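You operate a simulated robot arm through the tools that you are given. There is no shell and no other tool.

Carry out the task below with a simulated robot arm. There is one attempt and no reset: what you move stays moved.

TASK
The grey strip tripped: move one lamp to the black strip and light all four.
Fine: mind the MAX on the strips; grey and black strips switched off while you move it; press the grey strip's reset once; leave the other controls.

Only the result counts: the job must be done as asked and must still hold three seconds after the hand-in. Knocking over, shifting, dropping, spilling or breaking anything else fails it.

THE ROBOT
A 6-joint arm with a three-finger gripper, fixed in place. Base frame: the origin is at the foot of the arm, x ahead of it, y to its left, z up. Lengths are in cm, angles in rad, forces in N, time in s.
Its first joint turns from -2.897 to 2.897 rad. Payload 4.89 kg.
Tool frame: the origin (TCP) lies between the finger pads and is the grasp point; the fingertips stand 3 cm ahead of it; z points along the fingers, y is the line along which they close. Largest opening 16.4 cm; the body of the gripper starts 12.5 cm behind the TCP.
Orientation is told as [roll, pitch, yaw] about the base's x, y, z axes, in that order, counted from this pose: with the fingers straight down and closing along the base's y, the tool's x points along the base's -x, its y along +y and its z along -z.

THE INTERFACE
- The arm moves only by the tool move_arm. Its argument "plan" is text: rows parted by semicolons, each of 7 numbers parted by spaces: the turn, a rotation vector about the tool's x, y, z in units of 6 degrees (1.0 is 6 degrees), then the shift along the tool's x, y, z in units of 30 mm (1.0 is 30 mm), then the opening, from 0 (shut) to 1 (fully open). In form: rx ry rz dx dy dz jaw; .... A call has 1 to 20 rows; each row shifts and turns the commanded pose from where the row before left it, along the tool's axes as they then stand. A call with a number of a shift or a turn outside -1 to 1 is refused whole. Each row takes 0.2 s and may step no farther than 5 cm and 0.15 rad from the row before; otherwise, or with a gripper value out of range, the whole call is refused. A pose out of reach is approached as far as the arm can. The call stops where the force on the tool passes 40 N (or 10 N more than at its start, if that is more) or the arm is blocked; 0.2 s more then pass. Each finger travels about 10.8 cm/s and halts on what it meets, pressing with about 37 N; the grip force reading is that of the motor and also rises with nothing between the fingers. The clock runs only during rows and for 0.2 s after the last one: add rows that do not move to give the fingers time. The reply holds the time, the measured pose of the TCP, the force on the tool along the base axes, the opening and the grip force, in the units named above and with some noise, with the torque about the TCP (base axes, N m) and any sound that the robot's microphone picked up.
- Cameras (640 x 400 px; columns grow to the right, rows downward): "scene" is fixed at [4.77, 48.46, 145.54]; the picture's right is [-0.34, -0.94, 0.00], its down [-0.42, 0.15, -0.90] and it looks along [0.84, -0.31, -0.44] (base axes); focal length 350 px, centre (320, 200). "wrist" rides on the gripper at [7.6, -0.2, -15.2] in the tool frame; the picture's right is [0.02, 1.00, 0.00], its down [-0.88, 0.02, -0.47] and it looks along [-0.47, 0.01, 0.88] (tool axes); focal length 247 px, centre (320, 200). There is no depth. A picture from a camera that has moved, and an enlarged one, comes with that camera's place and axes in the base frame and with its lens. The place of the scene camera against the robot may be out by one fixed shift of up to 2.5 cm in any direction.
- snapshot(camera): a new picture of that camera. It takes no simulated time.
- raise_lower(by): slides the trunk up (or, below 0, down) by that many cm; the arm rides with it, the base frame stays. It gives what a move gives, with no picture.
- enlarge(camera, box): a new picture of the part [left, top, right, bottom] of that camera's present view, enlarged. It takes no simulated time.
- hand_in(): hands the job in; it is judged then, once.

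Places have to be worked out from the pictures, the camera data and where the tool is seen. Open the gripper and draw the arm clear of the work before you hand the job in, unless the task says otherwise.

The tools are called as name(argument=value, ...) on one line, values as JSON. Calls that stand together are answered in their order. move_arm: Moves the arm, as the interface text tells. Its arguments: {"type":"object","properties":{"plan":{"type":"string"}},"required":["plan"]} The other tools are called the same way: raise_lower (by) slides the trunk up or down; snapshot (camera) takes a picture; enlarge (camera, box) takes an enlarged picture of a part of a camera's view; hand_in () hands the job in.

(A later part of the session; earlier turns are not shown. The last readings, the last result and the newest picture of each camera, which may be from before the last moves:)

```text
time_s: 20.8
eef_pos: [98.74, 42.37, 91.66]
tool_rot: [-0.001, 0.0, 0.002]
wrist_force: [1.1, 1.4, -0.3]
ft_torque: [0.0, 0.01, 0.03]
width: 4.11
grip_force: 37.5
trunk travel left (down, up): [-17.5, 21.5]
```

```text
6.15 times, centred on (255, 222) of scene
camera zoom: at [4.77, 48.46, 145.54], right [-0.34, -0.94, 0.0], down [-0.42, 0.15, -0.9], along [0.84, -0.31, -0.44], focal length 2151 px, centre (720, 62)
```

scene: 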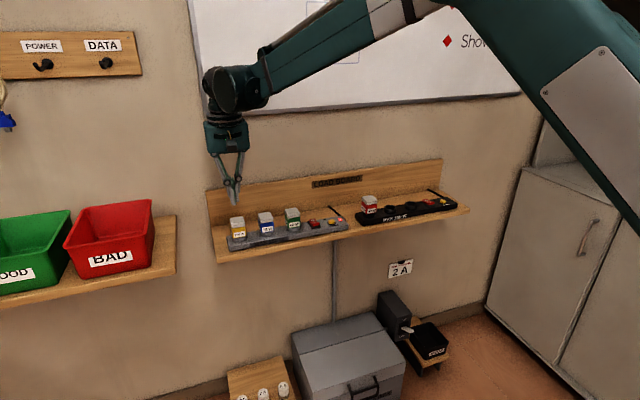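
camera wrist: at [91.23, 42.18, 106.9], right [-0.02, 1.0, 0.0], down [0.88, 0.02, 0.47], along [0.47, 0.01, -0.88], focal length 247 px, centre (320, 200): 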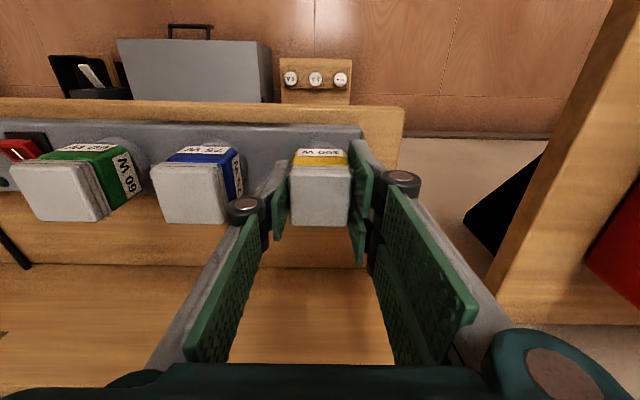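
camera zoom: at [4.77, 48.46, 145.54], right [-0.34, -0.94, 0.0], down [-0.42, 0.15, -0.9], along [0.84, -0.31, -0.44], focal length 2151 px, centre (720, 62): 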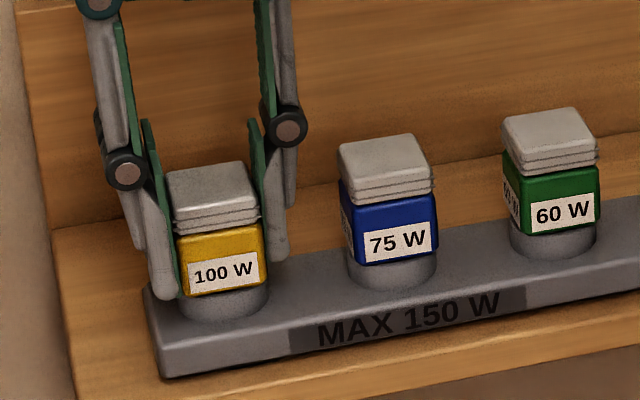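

The grip holds the lamp at 4.1 cm width with the lamp seated at TCP (98.74, 42.3, 91.66). I pull straight up in small steps, watching the force.

move_arm(plan="0 0 0 0 0 -0.1 0; 0 0 0 0 0 -0.1 0; 0 0 0 0 0 -0.1 0; 0 0 0 0 0 -0.1 0; 0 0 0 0 0 -0.1 0")

enlarge(camera="scene", box=[220, 190, 290, 255])

```text
time_s: 22.0
eef_pos: [98.86, 42.18, 93.18]
tool_rot: [0.001, 0.002, -0.001]
wrist_force: [-0.2, -0.2, -1.0]
ft_torque: [-0.02, 0.01, 0.02]
width: 4.13
grip_force: 36.8
trunk travel left (down, up): [-17.5, 21.5]
```

```text
6.15 times, centred on (255, 222) of scene
camera zoom: at [4.77, 48.46, 145.54], right [-0.34, -0.94, 0.0], down [-0.42, 0.15, -0.9], along [0.84, -0.31, -0.44], focal length 2151 px, centre (720, 62)
```

zoom: 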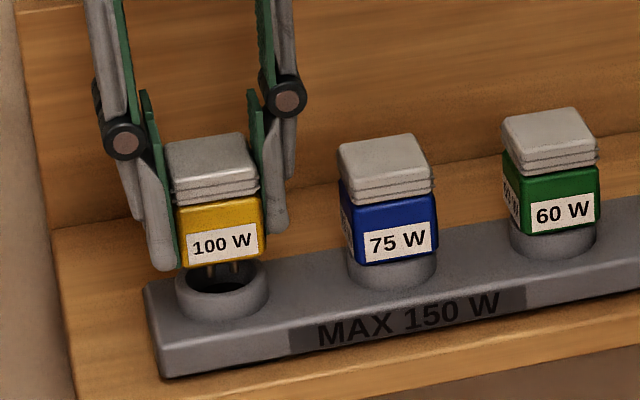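

The lamp is out with its three pins visible and almost no force. I raise it straight up to about z 99 and take a reference picture of the now empty grey socket below, so I can match the black socket to the same pixels later.

move_arm(plan="0 0 0 0 0 -0.4 0; 0 0 0 0 0 -0.5 0; 0 0 0 0 0 -0.5 0; 0 0 0 0 0 -0.5 0; 0 0 0 0 0 0 0; 0 0 0 0 0 0 0")

snapshot(camera="wrist")

enlarge(camera="wrist", box=[260, 90, 380, 165])

enlarge(camera="scene", box=[220, 160, 290, 255])

```text
time_s: 23.4
eef_pos: [98.8, 42.37, 98.91]
tool_rot: [-0.001, 0.0, 0.0]
wrist_force: [-0.2, 1.5, -0.3]
ft_torque: [0.0, -0.04, 0.01]
width: 4.12
grip_force: 36.8
trunk travel left (down, up): [-17.5, 21.5]
```

```text
taken
camera wrist: at [91.27, 42.21, 114.12], right [-0.02, 1.0, 0.0], down [0.88, 0.02, 0.47], along [0.47, 0.01, -0.88], focal length 247 px, centre (320, 200)
```

wrist: 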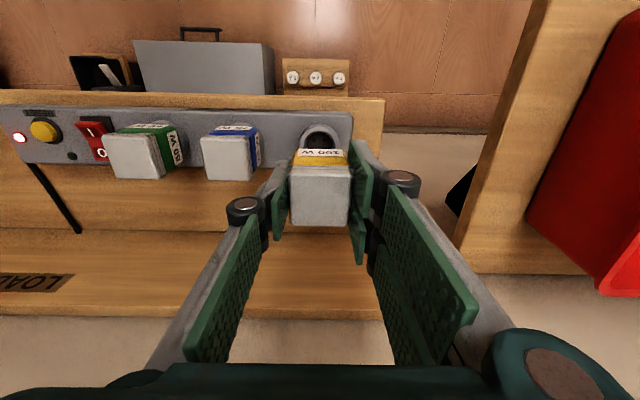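

```text
5.33 times, centred on (320, 128) of wrist
camera zoom: at [91.27, 42.21, 114.12], right [-0.02, 1.0, 0.0], down [0.88, 0.02, 0.47], along [0.47, 0.01, -0.88], focal length 1317 px, centre (320, 587)
```

zoom: 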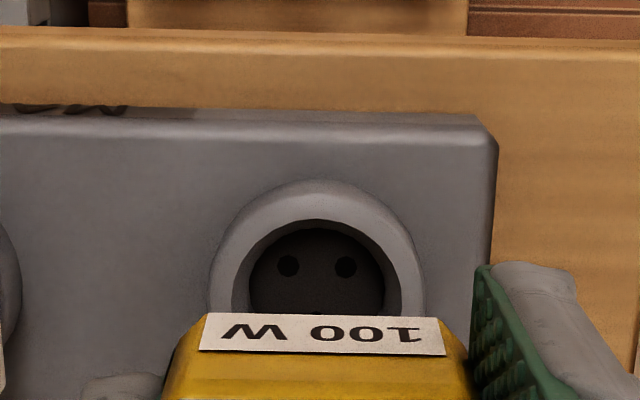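

```text
4.21 times, centred on (255, 208) of scene
camera zoom: at [4.77, 48.46, 145.54], right [-0.34, -0.94, 0.0], down [-0.42, 0.15, -0.9], along [0.84, -0.31, -0.44], focal length 1472 px, centre (594, 168)
```

zoom: 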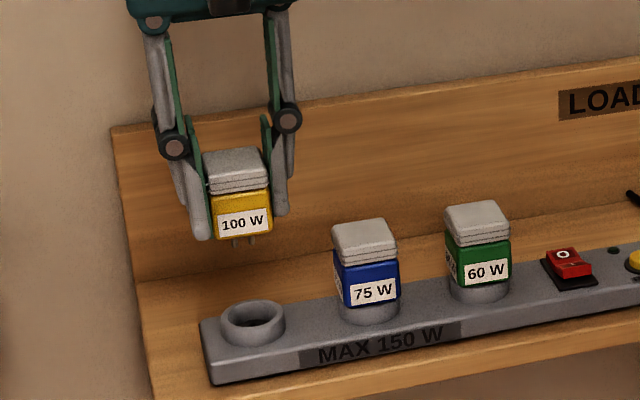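

The grey socket has the same hole pattern (two front, one back) as the black ones, so I keep the lamp's turn. I raise 2 cm more and carry it across toward the third black socket near y -18.6, which has free space around it.

move_arm(plan="0 0 0 0 0 -0.35 0; 0 0 0 0 0 -0.35 0; 0 0 0 0 -0.5 0 0; 0 0 0 0 -0.9 0 0; 0 0 0 0 -0.95 0 0; 0 0 0 0 -0.95 0 0; 0 0 0 0 -0.95 0 0; 0 0 0 0 -0.95 0 0; 0 0 0 0 -0.95 0 0; 0 0 0 0 -0.95 0 0; 0 0 0 0 -0.95 0 0; 0 0 0 0 -0.95 0 0; 0 0 0 0 -0.95 0 0; 0 0 0 0 -0.95 0 0; 0 0 0 0 -0.95 0 0; 0 0 0 0 -0.95 0 0; 0 0 0 0 -0.95 0 0; 0 0 0 0 -0.95 0 0; 0 0 0 0 -0.6 0 0; 0 0 0 0 0 0 0")

snapshot(camera="wrist")

snapshot(camera="scene")

```text
time_s: 27.6
eef_pos: [98.62, -3.61, 101.06]
tool_rot: [-0.001, 0.0, -0.001]
wrist_force: [0.6, -1.1, -1.3]
ft_torque: [0.06, -0.03, -0.01]
width: 4.11
grip_force: 36.7
trunk travel left (down, up): [-17.5, 21.5]
```

```text
taken
camera wrist: at [91.16, -3.83, 116.22], right [-0.02, 1.0, 0.0], down [0.88, 0.02, 0.47], along [0.47, 0.01, -0.88], focal length 247 px, centre (320, 200)
```

wrist: 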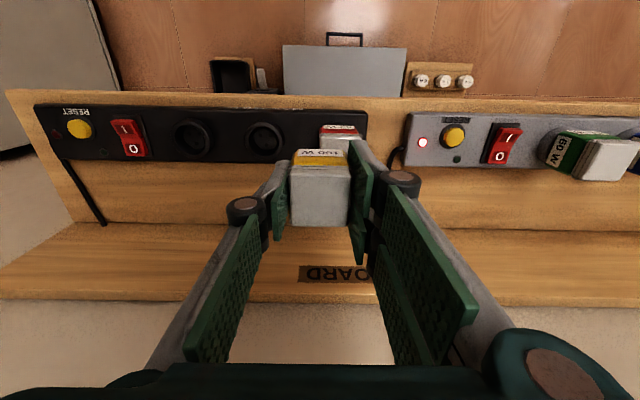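

```text
taken
```

scene: 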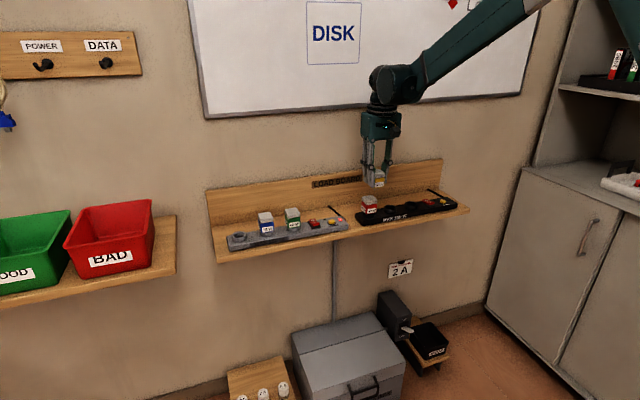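

The lamp is above the 40 W lamp with clearance, and both free sockets are visible. I go on to the third socket and lower to the same height as the reference picture.

move_arm(plan="0 0 0 0 -0.95 0 0; 0 0 0 0 -0.95 0 0; 0 0 0 0 -0.95 0 0; 0 0 0 0 -0.95 0 0; 0 0 0 0 -0.8 0 0; 0 0 0 0 -0.4 0 0; 0 0 0 -0.05 0 0.35 0; 0 0 0 0 0 0.36 0; 0 0 0 0 0 0 0; 0 0 0 0 0 0 0")

snapshot(camera="wrist")

enlarge(camera="wrist", box=[260, 90, 380, 165])

```text
time_s: 29.8
eef_pos: [98.93, -18.67, 98.84]
tool_rot: [0.0, 0.0, 0.0]
wrist_force: [0.2, 0.6, -0.9]
ft_torque: [0.03, 0.05, 0.01]
width: 4.13
grip_force: 36.4
trunk travel left (down, up): [-17.5, 21.5]
```

```text
taken
camera wrist: at [91.44, -18.82, 114.15], right [-0.02, 1.0, 0.0], down [0.88, 0.02, 0.47], along [0.47, 0.01, -0.88], focal length 247 px, centre (320, 200)
```

wrist: 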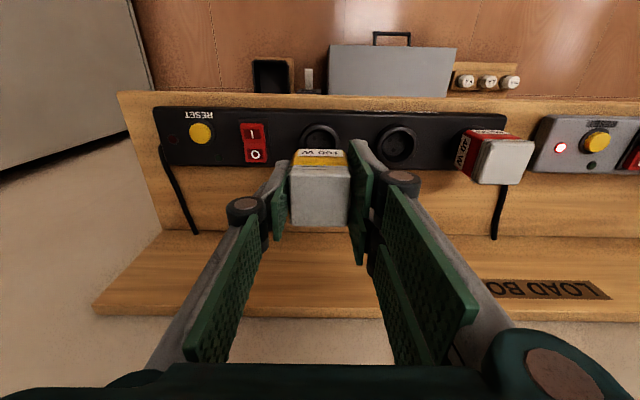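

```text
5.33 times, centred on (320, 128) of wrist
camera zoom: at [91.44, -18.82, 114.15], right [-0.02, 1.0, 0.0], down [0.88, 0.02, 0.47], along [0.47, 0.01, -0.88], focal length 1317 px, centre (320, 587)
```

zoom: 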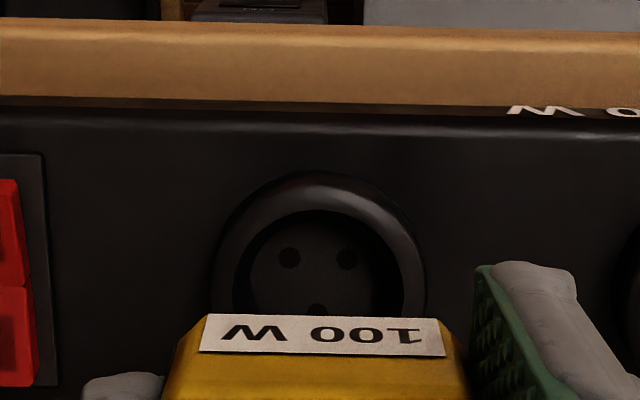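

The black socket appears only about 8 px higher than in the reference, meaning I should come 0.17 cm back in x and 0.03 cm in +y. I check the hole pattern's turn more closely first.

enlarge(camera="wrist", box=[296, 118, 344, 148])

enlarge(camera="scene", box=[360, 160, 460, 225])

```text
13.33 times, centred on (320, 133) of wrist
camera zoom: at [91.44, -18.82, 114.15], right [-0.02, 1.0, 0.0], down [0.88, 0.02, 0.47], along [0.47, 0.01, -0.88], focal length 3293 px, centre (320, 1093)
```

zoom: 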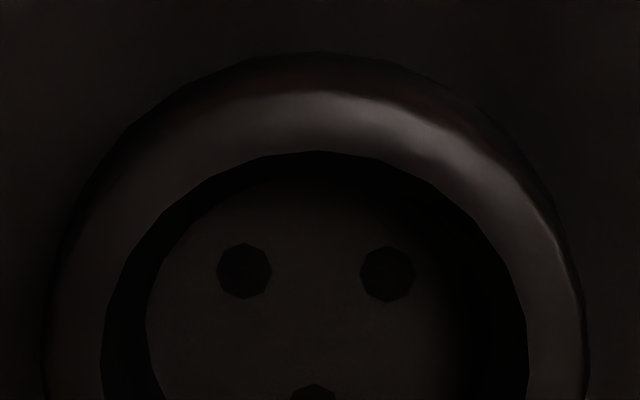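

```text
6.15 times, centred on (410, 192) of scene
camera zoom: at [4.77, 48.46, 145.54], right [-0.34, -0.94, 0.0], down [-0.42, 0.15, -0.9], along [0.84, -0.31, -0.44], focal length 2151 px, centre (-234, 246)
```

zoom: 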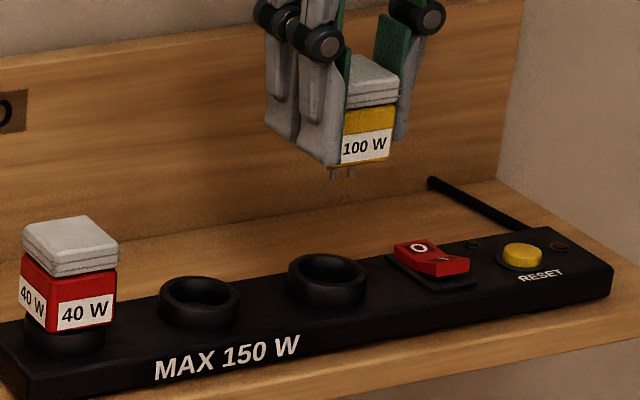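

The hole row's slope (0.02) matches a line along base y, so the turn is right. I make the small x/y correction and check the match again.

move_arm(plan="0 0 0 0.054 0.008 0 0; 0 0 0 0 0 0 0; 0 0 0 0 0 0 0; 0 0 0 0 0 0 0")

enlarge(camera="wrist", box=[260, 90, 380, 165])

enlarge(camera="wrist", box=[296, 118, 344, 148])

```text
time_s: 30.8
eef_pos: [98.73, -18.64, 98.91]
tool_rot: [-0.001, -0.002, -0.001]
wrist_force: [-0.2, 0.4, -1.9]
ft_torque: [0.02, 0.02, 0.04]
width: 4.12
grip_force: 36.8
trunk travel left (down, up): [-17.5, 21.5]
```

```text
5.33 times, centred on (320, 128) of wrist
camera zoom: at [91.27, -18.78, 114.17], right [-0.02, 1.0, 0.0], down [0.88, 0.02, 0.47], along [0.47, 0.01, -0.88], focal length 1317 px, centre (320, 587)
```

zoom: 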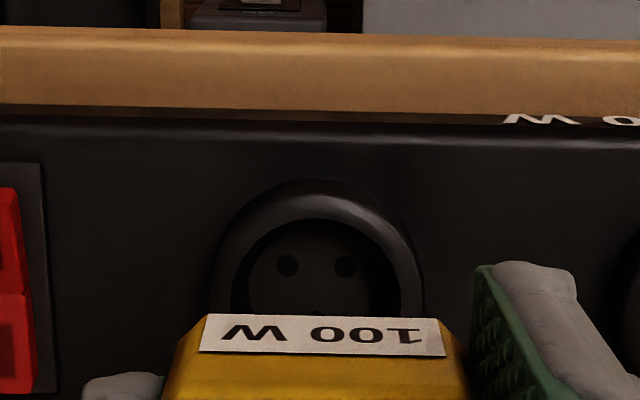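

```text
13.33 times, centred on (320, 133) of wrist
camera zoom: at [91.27, -18.78, 114.17], right [-0.02, 1.0, 0.0], down [0.88, 0.02, 0.47], along [0.47, 0.01, -0.88], focal length 3293 px, centre (320, 1093)
```

zoom: 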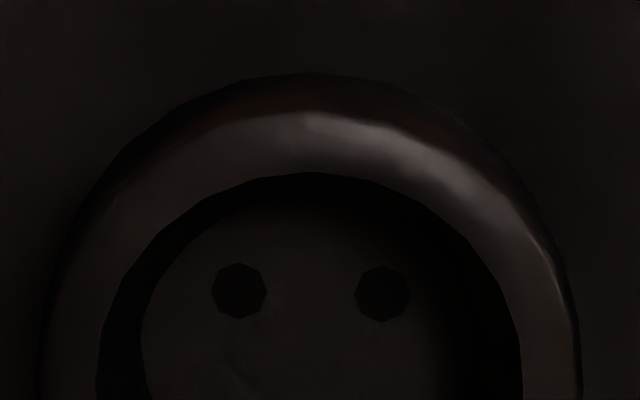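

The holes now sit on exactly the reference pixels. I lower the lamp to about 1.8 cm above its seated height and check.

move_arm(plan="0 0 0 0 0 0.3 0; 0 0 0 0 0 0.3 0; 0 0 0 0 0 0.3 0; 0 0 0 0 0 0.3 0; 0 0 0 0 0 0.3 0; 0 0 0 0 0 0.3 0; 0 0 0 0 0 0 0; 0 0 0 0 0 0 0")

enlarge(camera="wrist", box=[260, 90, 380, 165])

enlarge(camera="scene", box=[380, 170, 430, 225])

```text
time_s: 32.6
eef_pos: [98.74, -18.68, 93.71]
tool_rot: [-0.001, -0.001, 0.0]
wrist_force: [-0.8, -0.8, -0.7]
ft_torque: [0.01, 0.03, 0.03]
width: 4.12
grip_force: 37.5
trunk travel left (down, up): [-17.5, 21.5]
```

```text
5.33 times, centred on (320, 128) of wrist
camera zoom: at [91.26, -18.81, 108.84], right [-0.02, 1.0, 0.0], down [0.88, 0.02, 0.47], along [0.47, 0.01, -0.88], focal length 1317 px, centre (320, 587)
```

zoom: 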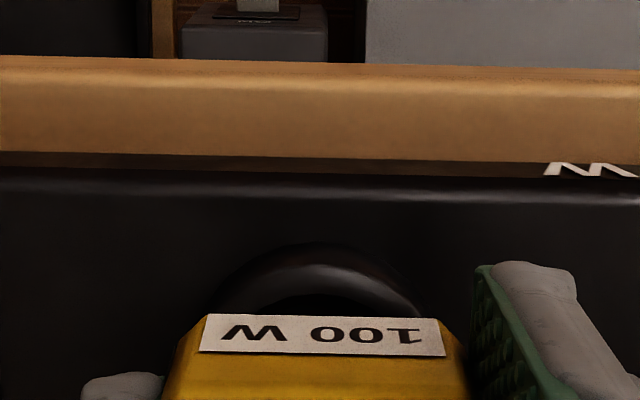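

```text
7.27 times, centred on (405, 198) of scene
camera zoom: at [4.77, 48.46, 145.54], right [-0.34, -0.94, 0.0], down [-0.42, 0.15, -0.9], along [0.84, -0.31, -0.44], focal length 2542 px, centre (-298, 218)
```

zoom: 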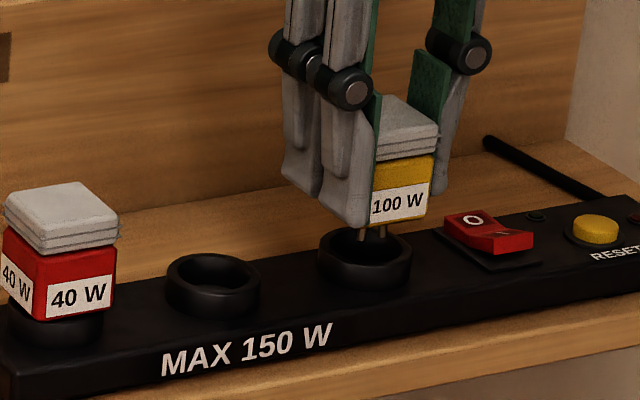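

The pins stand right over the socket opening. I push down gently in 2 mm steps and watch the force.

move_arm(plan="0 0 0 0 0 0.07 0; 0 0 0 0 0 0.07 0; 0 0 0 0 0 0.07 0; 0 0 0 0 0 0.07 0; 0 0 0 0 0 0.07 0; 0 0 0 0 0 0.07 0; 0 0 0 0 0 0 0")

enlarge(camera="scene", box=[380, 170, 430, 225])

```text
time_s: 34.2
eef_pos: [98.95, -18.73, 92.33]
tool_rot: [0.001, 0.001, 0.0]
wrist_force: [-0.3, -0.1, -1.1]
ft_torque: [0.0, 0.0, -0.01]
width: 4.11
grip_force: 36.9
trunk travel left (down, up): [-17.5, 21.5]
```

```text
7.27 times, centred on (405, 198) of scene
camera zoom: at [4.77, 48.46, 145.54], right [-0.34, -0.94, 0.0], down [-0.42, 0.15, -0.9], along [0.84, -0.31, -0.44], focal length 2542 px, centre (-298, 218)
```

zoom: 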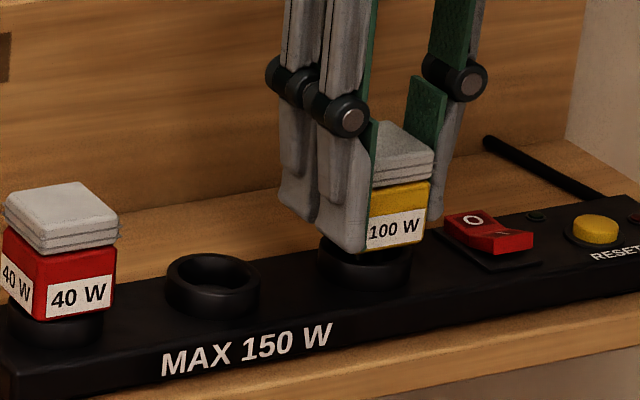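

No resistance so far at 92.33; about 0.7 cm remain to the seated height. I continue in smaller steps.

move_arm(plan="0 0 0 0 0 0.05 0; 0 0 0 0 0 0.05 0; 0 0 0 0 0 0.05 0; 0 0 0 0 0 0.05 0; 0 0 0 0 0 0 0")

enlarge(camera="scene", box=[380, 170, 430, 225])

```text
time_s: 35.4
eef_pos: [98.76, -18.7, 91.72]
tool_rot: [-0.002, 0.001, 0.001]
wrist_force: [0.2, -0.1, -0.4]
ft_torque: [0.02, -0.01, 0.03]
width: 4.11
grip_force: 37.3
trunk travel left (down, up): [-17.5, 21.5]
```

```text
7.27 times, centred on (405, 198) of scene
camera zoom: at [4.77, 48.46, 145.54], right [-0.34, -0.94, 0.0], down [-0.42, 0.15, -0.9], along [0.84, -0.31, -0.44], focal length 2542 px, centre (-298, 218)
```

zoom: 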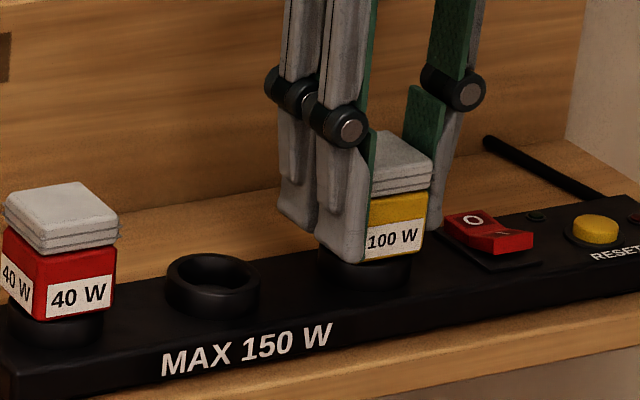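

The lamp is at 91.72 with no resistance, so the pins are in the holes. I press a last millimetre or two until I feel it seat.

move_arm(plan="0 0 0 0 0 0.02 0; 0 0 0 0 0 0.02 0; 0 0 0 0 0 0.02 0; 0 0 0 0 0 0 0")

enlarge(camera="scene", box=[380, 170, 430, 225])

snapshot(camera="wrist")

```text
time_s: 36.4
eef_pos: [98.79, -18.7, 91.71]
tool_rot: [0.0, -0.001, 0.0]
wrist_force: [11.0, -3.6, 29.8]
ft_torque: [-0.11, 0.02, 0.01]
width: 4.15
grip_force: 36.7
trunk travel left (down, up): [-17.5, 21.5]
```

```text
7.27 times, centred on (405, 198) of scene
camera zoom: at [4.77, 48.46, 145.54], right [-0.34, -0.94, 0.0], down [-0.42, 0.15, -0.9], along [0.84, -0.31, -0.44], focal length 2542 px, centre (-298, 218)
```

zoom: 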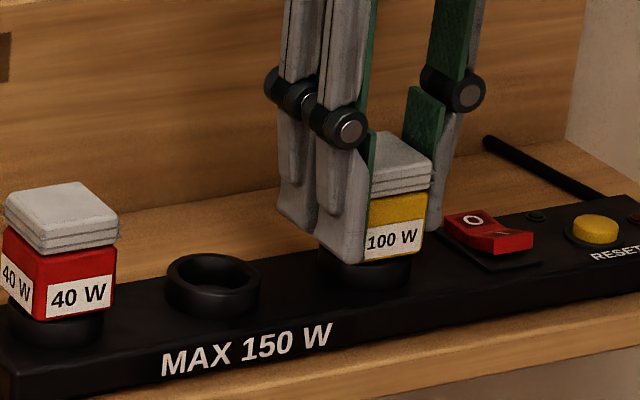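

```text
taken
camera wrist: at [91.25, -18.78, 106.88], right [-0.02, 1.0, 0.0], down [0.88, 0.02, 0.47], along [0.47, 0.01, -0.88], focal length 247 px, centre (320, 200)
```

wrist: 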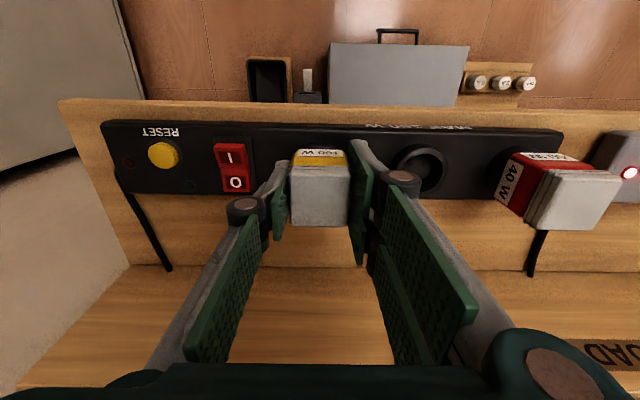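

A firm 30 N reaction at the same height as the original seat (91.7) shows the lamp is fully in. I ease off the push and open just enough to clear the lamp.

move_arm(plan="0 0 0 0 0 -0.03 0; 0 0 0 0 0 -0.02 0; 0 0 0 0 0 0 0.28; 0 0 0 0 0 0 0.34; 0 0 0 0 0 0 0.34")

snapshot(camera="wrist")

enlarge(camera="scene", box=[380, 170, 430, 225])

```text
time_s: 37.6
eef_pos: [98.72, -18.66, 91.74]
tool_rot: [0.001, 0.0, 0.0]
wrist_force: [-0.8, -0.3, -0.9]
ft_torque: [0.02, 0.04, 0.02]
width: 5.57
grip_force: 0.1
trunk travel left (down, up): [-17.5, 21.5]
```

```text
taken
camera wrist: at [91.23, -18.77, 106.89], right [-0.02, 1.0, 0.0], down [0.88, 0.02, 0.47], along [0.47, 0.01, -0.88], focal length 247 px, centre (320, 200)
```

wrist: 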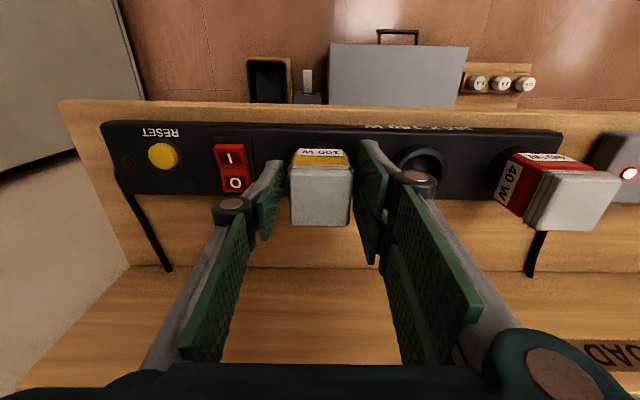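

```text
7.27 times, centred on (405, 198) of scene
camera zoom: at [4.77, 48.46, 145.54], right [-0.34, -0.94, 0.0], down [-0.42, 0.15, -0.9], along [0.84, -0.31, -0.44], focal length 2542 px, centre (-298, 218)
```

zoom: 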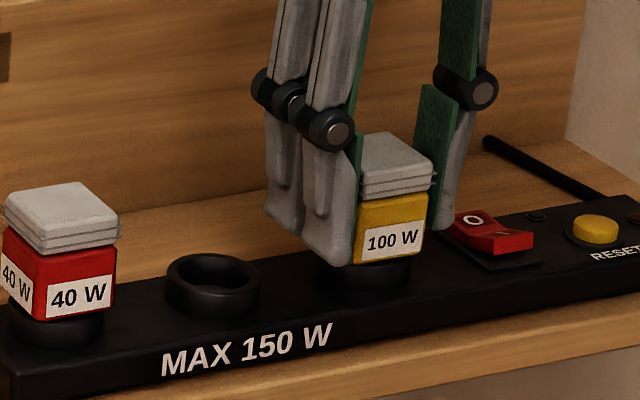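

The fingers are free of the lamp on both sides and the lamp stands upright. I lift straight up, clear of everything, and check the lamp's seat.

move_arm(plan="0 0 0 0 0 -0.2 0.36; 0 0 0 0 0 -0.4 0.36; 0 0 0 0 0 -0.6 0.36; 0 0 0 0 0 -0.8 0.36; 0 0 0 0 0 -0.9 0.36; 0 0 0 0 0 -0.9 0.36; 0 0 0 0 0 0 0.36")

snapshot(camera="wrist")

enlarge(camera="scene", box=[350, 165, 460, 234])

```text
time_s: 39.2
eef_pos: [98.88, -18.62, 103.3]
tool_rot: [0.0, -0.002, 0.0]
wrist_force: [-0.7, 0.1, 0.5]
ft_torque: [0.02, -0.05, 0.0]
width: 5.9
grip_force: 0.1
trunk travel left (down, up): [-17.5, 21.5]
```

```text
taken
camera wrist: at [91.27, -18.74, 118.42], right [-0.02, 1.0, 0.0], down [0.88, 0.02, 0.47], along [0.47, 0.01, -0.88], focal length 247 px, centre (320, 200)
```

wrist: 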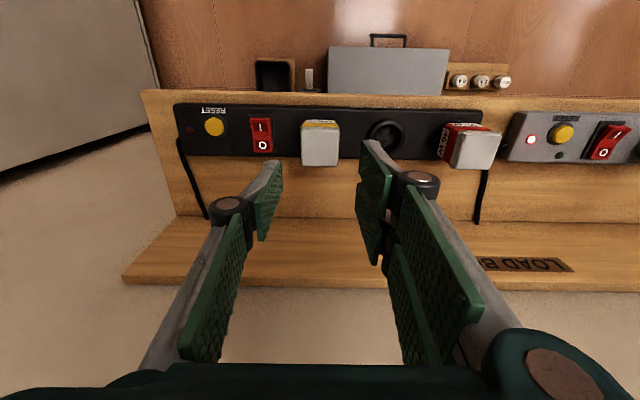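

```text
5.80 times, centred on (405, 200) of scene
camera zoom: at [4.77, 48.46, 145.54], right [-0.34, -0.94, 0.0], down [-0.42, 0.15, -0.9], along [0.84, -0.31, -0.44], focal length 2027 px, centre (-173, 203)
```

zoom: 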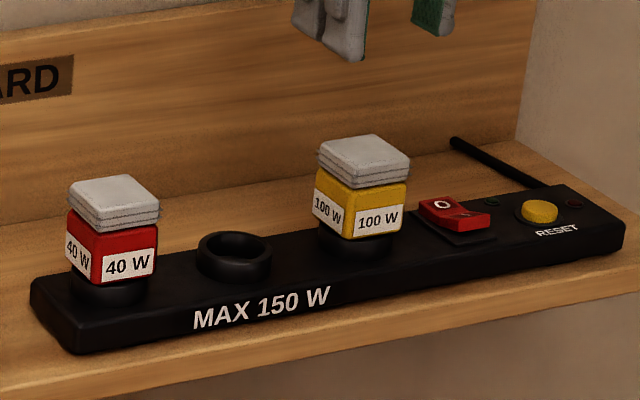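

The 100 W lamp stands in its socket just like the 40 W one. Both strips are still off; I now shut the gripper and move over the grey reset button at about (97.85, 12.3).

move_arm(plan="0 0 0 0.03 0.7 0 0.2; 0 0 0 0.03 0.96 0 0; 0 0 0 0.03 0.96 0 0; 0 0 0 0.03 0.96 0 0; 0 0 0 0.03 0.96 0 0; 0 0 0 0.03 0.96 0 0; 0 0 0 0.03 0.96 0 0; 0 0 0 0.03 0.96 0 0; 0 0 0 0.03 0.96 0 0; 0 0 0 0.03 0.96 0 0; 0 0 0 0.03 0.96 0 0; 0 0 0 0 0 0 0; 0 0 0 0 0 0.7 0; 0 0 0 0 0 0.7 0; 0 0 0 0 0 0.7 0; 0 0 0 0 0 0 0")

snapshot(camera="wrist")

enlarge(camera="wrist", box=[240, 80, 400, 180])

enlarge(camera="scene", box=[300, 170, 370, 230])

```text
time_s: 42.6
eef_pos: [97.74, 12.15, 96.89]
tool_rot: [-0.001, -0.001, 0.0]
wrist_force: [0.0, 0.3, -0.9]
ft_torque: [0.03, -0.01, -0.02]
width: 0.0
grip_force: 37.3
trunk travel left (down, up): [-17.5, 21.5]
```

```text
taken
camera wrist: at [90.27, 11.98, 112.17], right [-0.02, 1.0, 0.0], down [0.88, 0.02, 0.47], along [0.47, 0.01, -0.88], focal length 247 px, centre (320, 200)
```

wrist: 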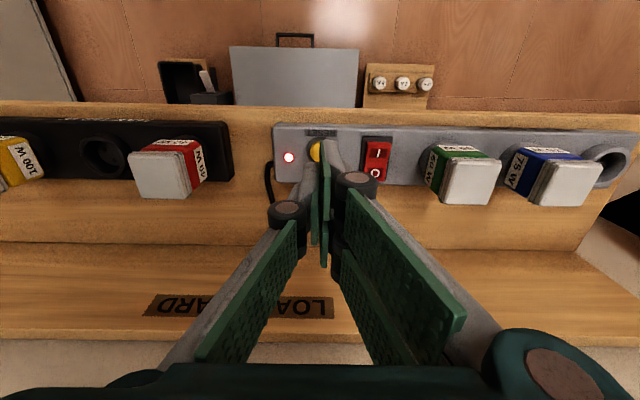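

```text
4.00 times, centred on (320, 130) of wrist
camera zoom: at [90.27, 11.98, 112.17], right [-0.02, 1.0, 0.0], down [0.88, 0.02, 0.47], along [0.47, 0.01, -0.88], focal length 988 px, centre (320, 480)
```

zoom: 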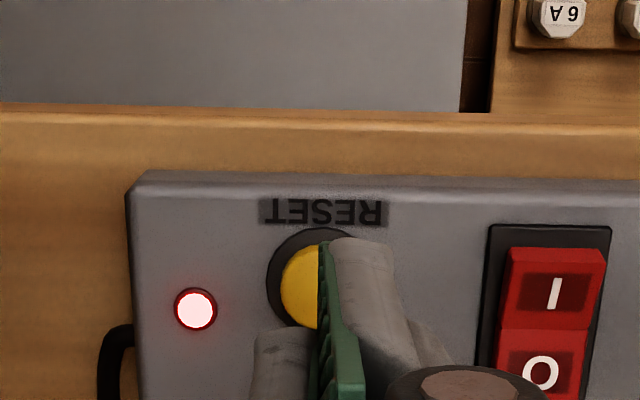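

```text
6.67 times, centred on (335, 200) of scene
camera zoom: at [4.77, 48.46, 145.54], right [-0.34, -0.94, 0.0], down [-0.42, 0.15, -0.9], along [0.84, -0.31, -0.44], focal length 2331 px, centre (220, 200)
```

zoom: 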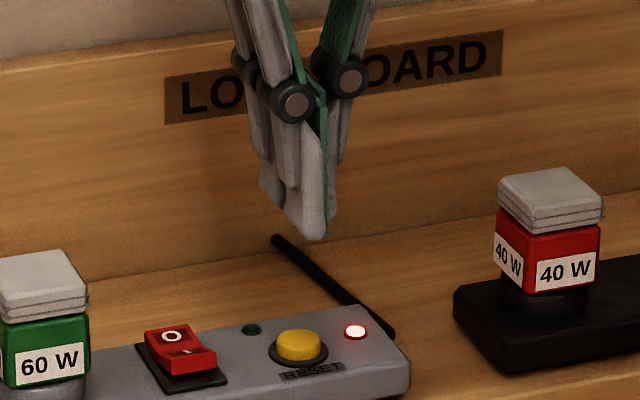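

The closed fingers are centred over the yellow button. I lower to about 1 cm above it.

move_arm(plan="0 0 0 -0.03 0.03 0.4 0; 0 0 0 0 0 0.4 0; 0 0 0 0 0 0.4 0; 0 0 0 0 0 0.35 0; 0 0 0 0 0 0 0")

enlarge(camera="wrist", box=[240, 70, 400, 170])

enlarge(camera="scene", box=[300, 180, 370, 230])

```text
time_s: 43.8
eef_pos: [97.89, 12.35, 92.05]
tool_rot: [-0.001, 0.001, 0.001]
wrist_force: [-0.1, 0.3, 0.3]
ft_torque: [0.01, 0.03, 0.0]
width: 0.02
grip_force: 37.3
trunk travel left (down, up): [-17.5, 21.5]
```

```text
4.00 times, centred on (320, 120) of wrist
camera zoom: at [90.4, 12.17, 107.32], right [-0.02, 1.0, 0.0], down [0.88, 0.02, 0.47], along [0.47, 0.01, -0.88], focal length 988 px, centre (320, 520)
```

zoom: 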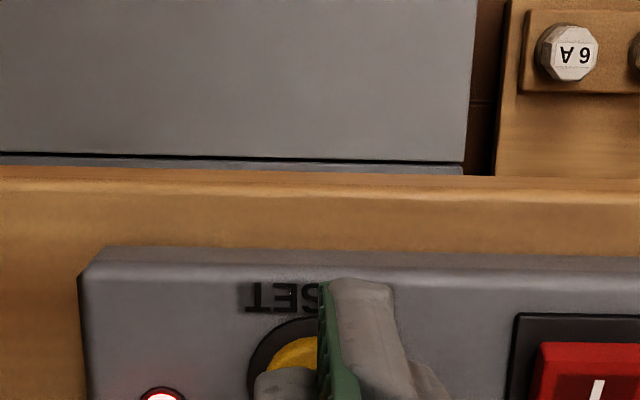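

```text
8.00 times, centred on (335, 205) of scene
camera zoom: at [4.77, 48.46, 145.54], right [-0.34, -0.94, 0.0], down [-0.42, 0.15, -0.9], along [0.84, -0.31, -0.44], focal length 2797 px, centre (200, 160)
```

zoom: 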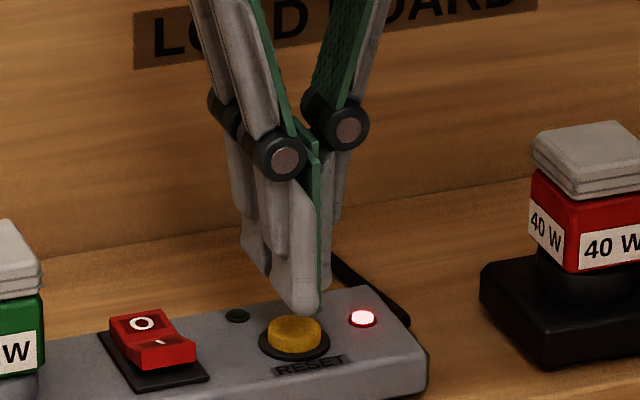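

Tips are about 1 cm above the button. I press down slowly in 1.5 mm steps.

move_arm(plan="0 0 0 0 0 0.05 0; 0 0 0 0 0 0.05 0; 0 0 0 0 0 0.05 0; 0 0 0 0 0 0.05 0; 0 0 0 0 0 0.05 0; 0 0 0 0 0 0.05 0; 0 0 0 0 0 0.05 0")

enlarge(camera="scene", box=[300, 180, 370, 230])

```text
time_s: 45.4
eef_pos: [97.93, 12.27, 91.06]
tool_rot: [0.0, 0.001, 0.001]
wrist_force: [1.2, 0.1, 0.1]
ft_torque: [0.04, -0.02, 0.03]
width: 0.0
grip_force: 37.5
trunk travel left (down, up): [-17.5, 21.5]
```

```text
8.00 times, centred on (335, 205) of scene
camera zoom: at [4.77, 48.46, 145.54], right [-0.34, -0.94, 0.0], down [-0.42, 0.15, -0.9], along [0.84, -0.31, -0.44], focal length 2797 px, centre (200, 160)
```

zoom: 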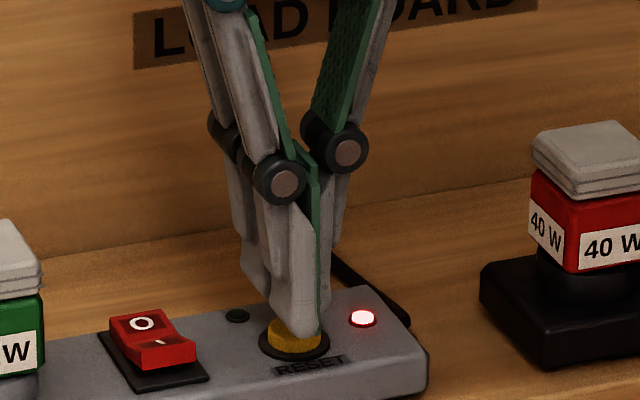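

No contact yet at 91.06; I continue in about 1 mm steps.

move_arm(plan="0 0 0 0 0 0.04 0; 0 0 0 0 0 0.04 0; 0 0 0 0 0 0.04 0; 0 0 0 0 0 0.04 0; 0 0 0 0 0 0.04 0; 0 0 0 0 0 0.04 0")

enlarge(camera="scene", box=[300, 180, 370, 230])

```text
time_s: 46.8
eef_pos: [97.9, 12.31, 90.51]
tool_rot: [-0.001, 0.0, -0.001]
wrist_force: [0.7, 0.6, 0.2]
ft_torque: [0.0, -0.03, 0.03]
width: 0.02
grip_force: 37.1
trunk travel left (down, up): [-17.5, 21.5]
```

```text
8.00 times, centred on (335, 205) of scene
camera zoom: at [4.77, 48.46, 145.54], right [-0.34, -0.94, 0.0], down [-0.42, 0.15, -0.9], along [0.84, -0.31, -0.44], focal length 2797 px, centre (200, 160)
```

zoom: 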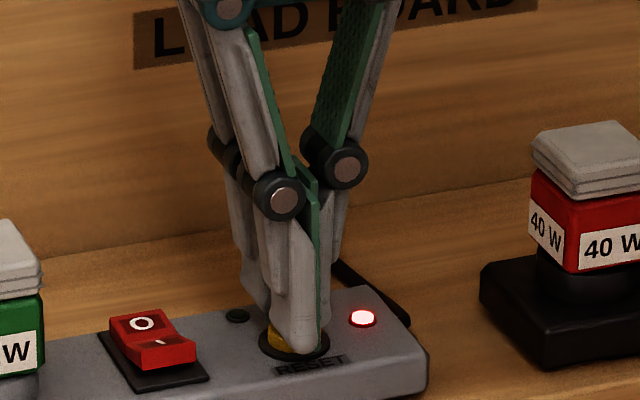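

Still no force at 90.51 (tips about 87.5). I keep lowering in 1 mm steps.

move_arm(plan="0 0 0 0 0 0.03 0; 0 0 0 0 0 0.03 0; 0 0 0 0 0 0.03 0; 0 0 0 0 0 0.03 0")

enlarge(camera="scene", box=[300, 180, 370, 230])

enlarge(camera="wrist", box=[240, 70, 400, 170])

```text
time_s: 47.8
eef_pos: [97.95, 12.37, 89.97]
tool_rot: [-0.001, -0.001, -0.002]
wrist_force: [0.0, -0.4, 0.7]
ft_torque: [0.02, -0.02, -0.01]
width: 0.0
grip_force: 36.7
trunk travel left (down, up): [-17.5, 21.5]
```

```text
8.00 times, centred on (335, 205) of scene
camera zoom: at [4.77, 48.46, 145.54], right [-0.34, -0.94, 0.0], down [-0.42, 0.15, -0.9], along [0.84, -0.31, -0.44], focal length 2797 px, centre (200, 160)
```

zoom: 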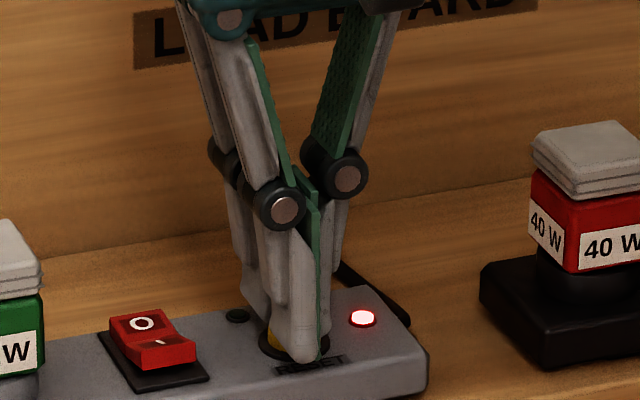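

```text
4.00 times, centred on (320, 120) of wrist
camera zoom: at [90.38, 12.16, 105.16], right [-0.02, 1.0, 0.0], down [0.88, 0.02, 0.47], along [0.47, 0.01, -0.88], focal length 988 px, centre (320, 520)
```

zoom: 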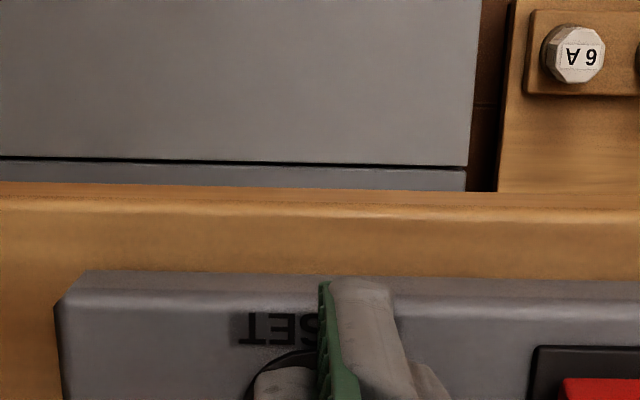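

No clear resistance yet at 89.97, which fits the button top being near z 87. I continue downward in small steps watching force and the red light.

move_arm(plan="0 0 0 0 0 0.03 0; 0 0 0 0 0 0.03 0; 0 0 0 0 0 0.03 0")

enlarge(camera="scene", box=[310, 195, 350, 225])

```text
time_s: 48.6
eef_pos: [97.98, 12.33, 89.66]
tool_rot: [0.0, 0.001, -0.002]
wrist_force: [0.3, 0.0, 0.6]
ft_torque: [-0.02, -0.01, -0.01]
width: 0.61
grip_force: 44.8
trunk travel left (down, up): [-17.5, 21.5]
```

```text
13.33 times, centred on (330, 210) of scene
camera zoom: at [4.77, 48.46, 145.54], right [-0.34, -0.94, 0.0], down [-0.42, 0.15, -0.9], along [0.84, -0.31, -0.44], focal length 4661 px, centre (187, 67)
```

zoom: 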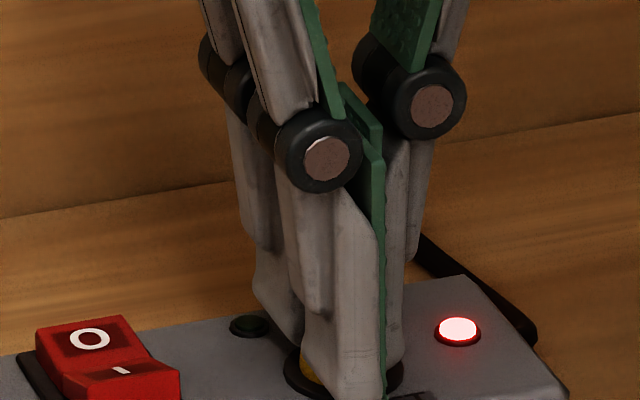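

Contact has now begun (fingers nudged 0.6 cm, same sign as at the rocker). I press on in 1 mm steps.

move_arm(plan="0 0 0 0 0 0.03 0; 0 0 0 0 0 0.03 0; 0 0 0 0 0 0.03 0")

enlarge(camera="scene", box=[310, 195, 350, 225])

```text
time_s: 49.4
eef_pos: [97.87, 12.36, 89.48]
tool_rot: [0.0, -0.001, -0.001]
wrist_force: [1.5, -0.1, 2.5]
ft_torque: [0.02, -0.04, -0.04]
width: 0.61
grip_force: 44.8
trunk travel left (down, up): [-17.5, 21.5]
heard: click
```

```text
13.33 times, centred on (330, 210) of scene
camera zoom: at [4.77, 48.46, 145.54], right [-0.34, -0.94, 0.0], down [-0.42, 0.15, -0.9], along [0.84, -0.31, -0.44], focal length 4661 px, centre (187, 67)
```

zoom: 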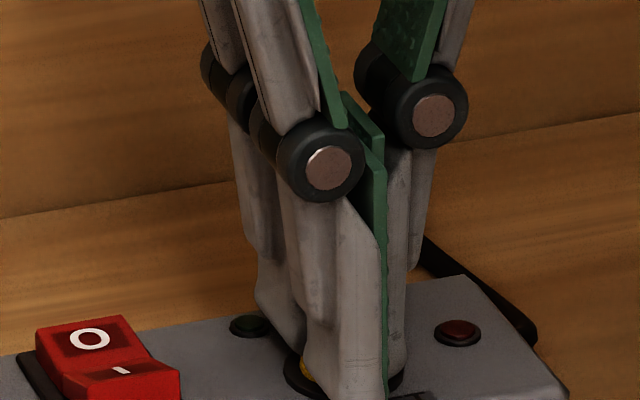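

A click was heard and the red light went out: the grey strip is reset with one press. I lift straight off.

move_arm(plan="0 0 0 0 0 -0.3 0; 0 0 0 0 0 -0.6 0; 0 0 0 0 0 -0.8 0; 0 0 0 0 0 -0.8 0; 0 0 0 0 0 -0.4 0; 0 0 0 0 0 0 0")

snapshot(camera="wrist")

enlarge(camera="scene", box=[290, 180, 370, 230])

```text
time_s: 50.8
eef_pos: [98.02, 12.2, 98.18]
tool_rot: [0.0, -0.001, 0.0]
wrist_force: [0.9, 0.2, -0.8]
ft_torque: [-0.05, 0.01, 0.01]
width: 0.0
grip_force: 45.3
trunk travel left (down, up): [-17.5, 21.5]
```

```text
taken
camera wrist: at [90.46, 12.02, 113.51], right [-0.02, 1.0, 0.0], down [0.88, 0.02, 0.47], along [0.47, 0.01, -0.88], focal length 247 px, centre (320, 200)
```

wrist: 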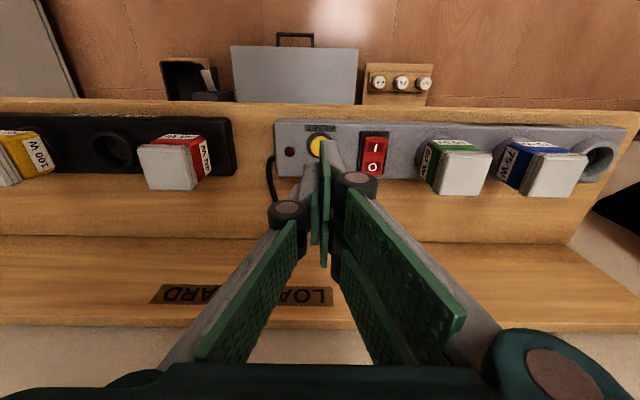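

```text
8.00 times, centred on (330, 205) of scene
camera zoom: at [4.77, 48.46, 145.54], right [-0.34, -0.94, 0.0], down [-0.42, 0.15, -0.9], along [0.84, -0.31, -0.44], focal length 2797 px, centre (240, 160)
```

zoom: 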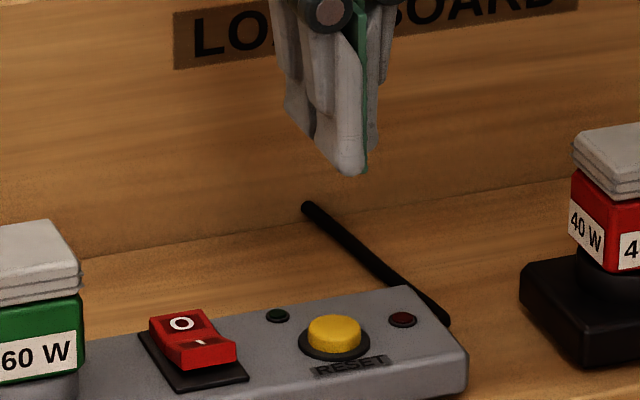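

Reset button is back up and the red light is off. Next I switch the grey strip on: I go over the front (I) end of its rocker at about x 96, y 18.1 and lower close to it.

move_arm(plan="0 0 0 0.224 0.656 0 0; 0 0 0 0.224 0.656 0 0; 0 0 0 0.224 0.656 0 0; 0 0 0 0 0 0 0; 0 0 0 0 0 0.5 0; 0 0 0 0 0 0.5 0; 0 0 0 0 0 0.5 0; 0 0 0 0 0 0.45 0; 0 0 0 0 0 0 0")

enlarge(camera="wrist", box=[240, 70, 400, 170])

enlarge(camera="scene", box=[290, 180, 360, 232])

```text
time_s: 52.8
eef_pos: [95.81, 18.3, 92.25]
tool_rot: [0.0, -0.001, 0.0]
wrist_force: [-0.5, 0.0, -0.2]
ft_torque: [-0.01, 0.0, -0.01]
width: 0.01
grip_force: 44.9
trunk travel left (down, up): [-17.5, 21.5]
```

```text
4.00 times, centred on (320, 120) of wrist
camera zoom: at [88.35, 18.13, 107.48], right [-0.02, 1.0, 0.0], down [0.88, 0.02, 0.47], along [0.47, 0.01, -0.88], focal length 988 px, centre (320, 520)
```

zoom: 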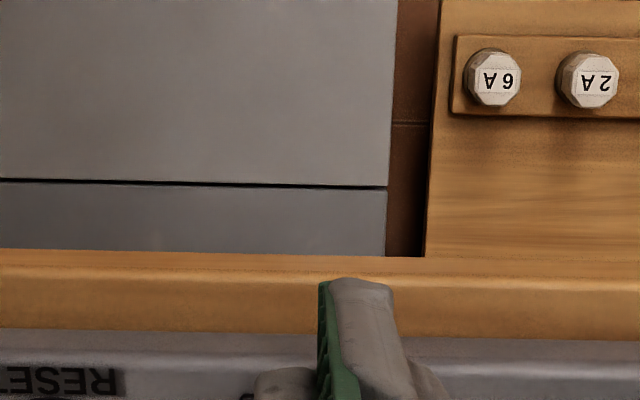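

```text
7.69 times, centred on (325, 206) of scene
camera zoom: at [4.77, 48.46, 145.54], right [-0.34, -0.94, 0.0], down [-0.42, 0.15, -0.9], along [0.84, -0.31, -0.44], focal length 2689 px, centre (282, 154)
```

zoom: 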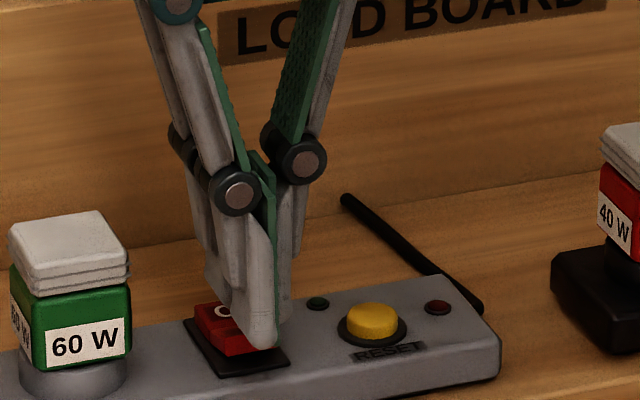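

The tips are lined up over the I end only. I press down slowly as before.

move_arm(plan="0 0 0 0 0 0.1 0; 0 0 0 0 0 0.1 0; 0 0 0 0 0 0.1 0; 0 0 0 0 0 0.1 0; 0 0 0 0 0 0.05 0; 0 0 0 0 0 0.05 0; 0 0 0 0 0 0.05 0; 0 0 0 0 0 0.05 0; 0 0 0 0 0 0.05 0; 0 0 0 0 0 0.03 0")

enlarge(camera="scene", box=[290, 180, 360, 232])

snapshot(camera="scene")

```text
time_s: 55.0
eef_pos: [95.89, 18.21, 90.38]
tool_rot: [0.001, -0.001, 0.0]
wrist_force: [0.5, 0.0, -0.5]
ft_torque: [0.01, 0.04, 0.01]
width: 0.0
grip_force: 44.4
trunk travel left (down, up): [-17.5, 21.5]
```

```text
7.69 times, centred on (325, 206) of scene
camera zoom: at [4.77, 48.46, 145.54], right [-0.34, -0.94, 0.0], down [-0.42, 0.15, -0.9], along [0.84, -0.31, -0.44], focal length 2689 px, centre (282, 154)
```

zoom: 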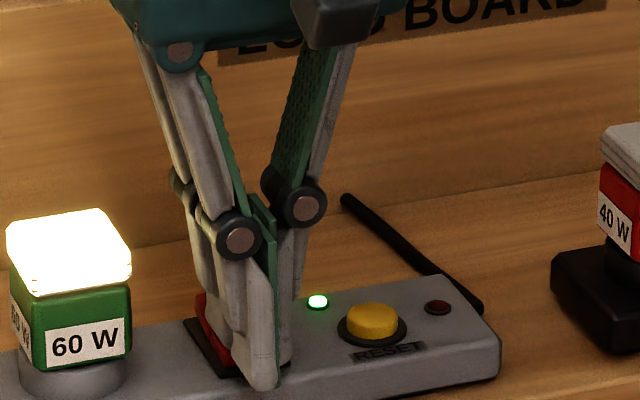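

```text
taken
```

scene: 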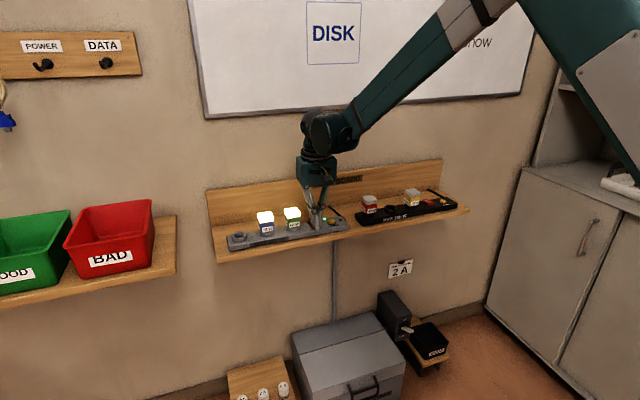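

The grey strip is on: green light lit and both the 75 W and 60 W lamps glow. I lift straight off.

move_arm(plan="0 0 0 0 0 -0.2 0; 0 0 0 0 0 -0.6 0; 0 0 0 0 0 -0.8 0; 0 0 0 0 0 -0.8 0; 0 0 0 0 0 -0.9 0; 0 0 0 0 0 -0.9 0; 0 0 0 0 0 0 0")

snapshot(camera="wrist")

enlarge(camera="scene", box=[220, 180, 360, 260])

```text
time_s: 56.6
eef_pos: [95.73, 18.41, 102.96]
tool_rot: [-0.001, 0.0, 0.0]
wrist_force: [-0.3, -0.2, 0.1]
ft_torque: [0.0, -0.08, 0.01]
width: 0.0
grip_force: 45.3
trunk travel left (down, up): [-17.5, 21.5]
```

```text
taken
camera wrist: at [88.21, 18.16, 118.12], right [-0.02, 1.0, 0.0], down [0.88, 0.02, 0.47], along [0.47, 0.01, -0.88], focal length 247 px, centre (320, 200)
```

wrist: 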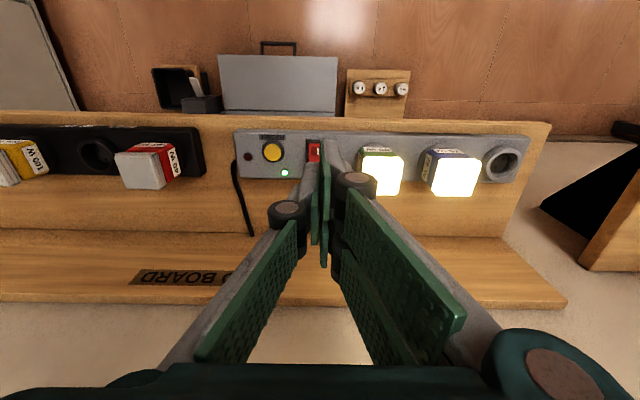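

```text
4.57 times, centred on (290, 220) of scene
camera zoom: at [4.77, 48.46, 145.54], right [-0.34, -0.94, 0.0], down [-0.42, 0.15, -0.9], along [0.84, -0.31, -0.44], focal length 1598 px, centre (457, 109)
```

zoom: 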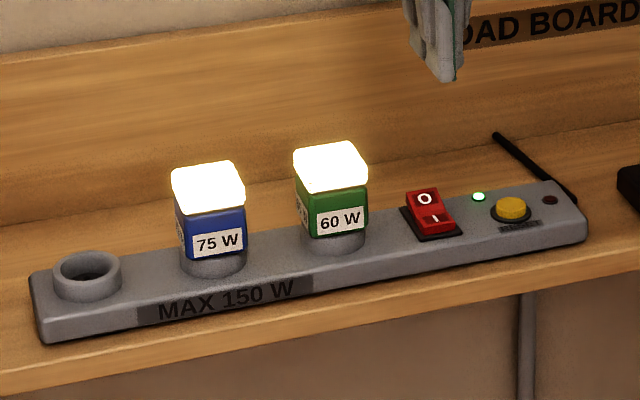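

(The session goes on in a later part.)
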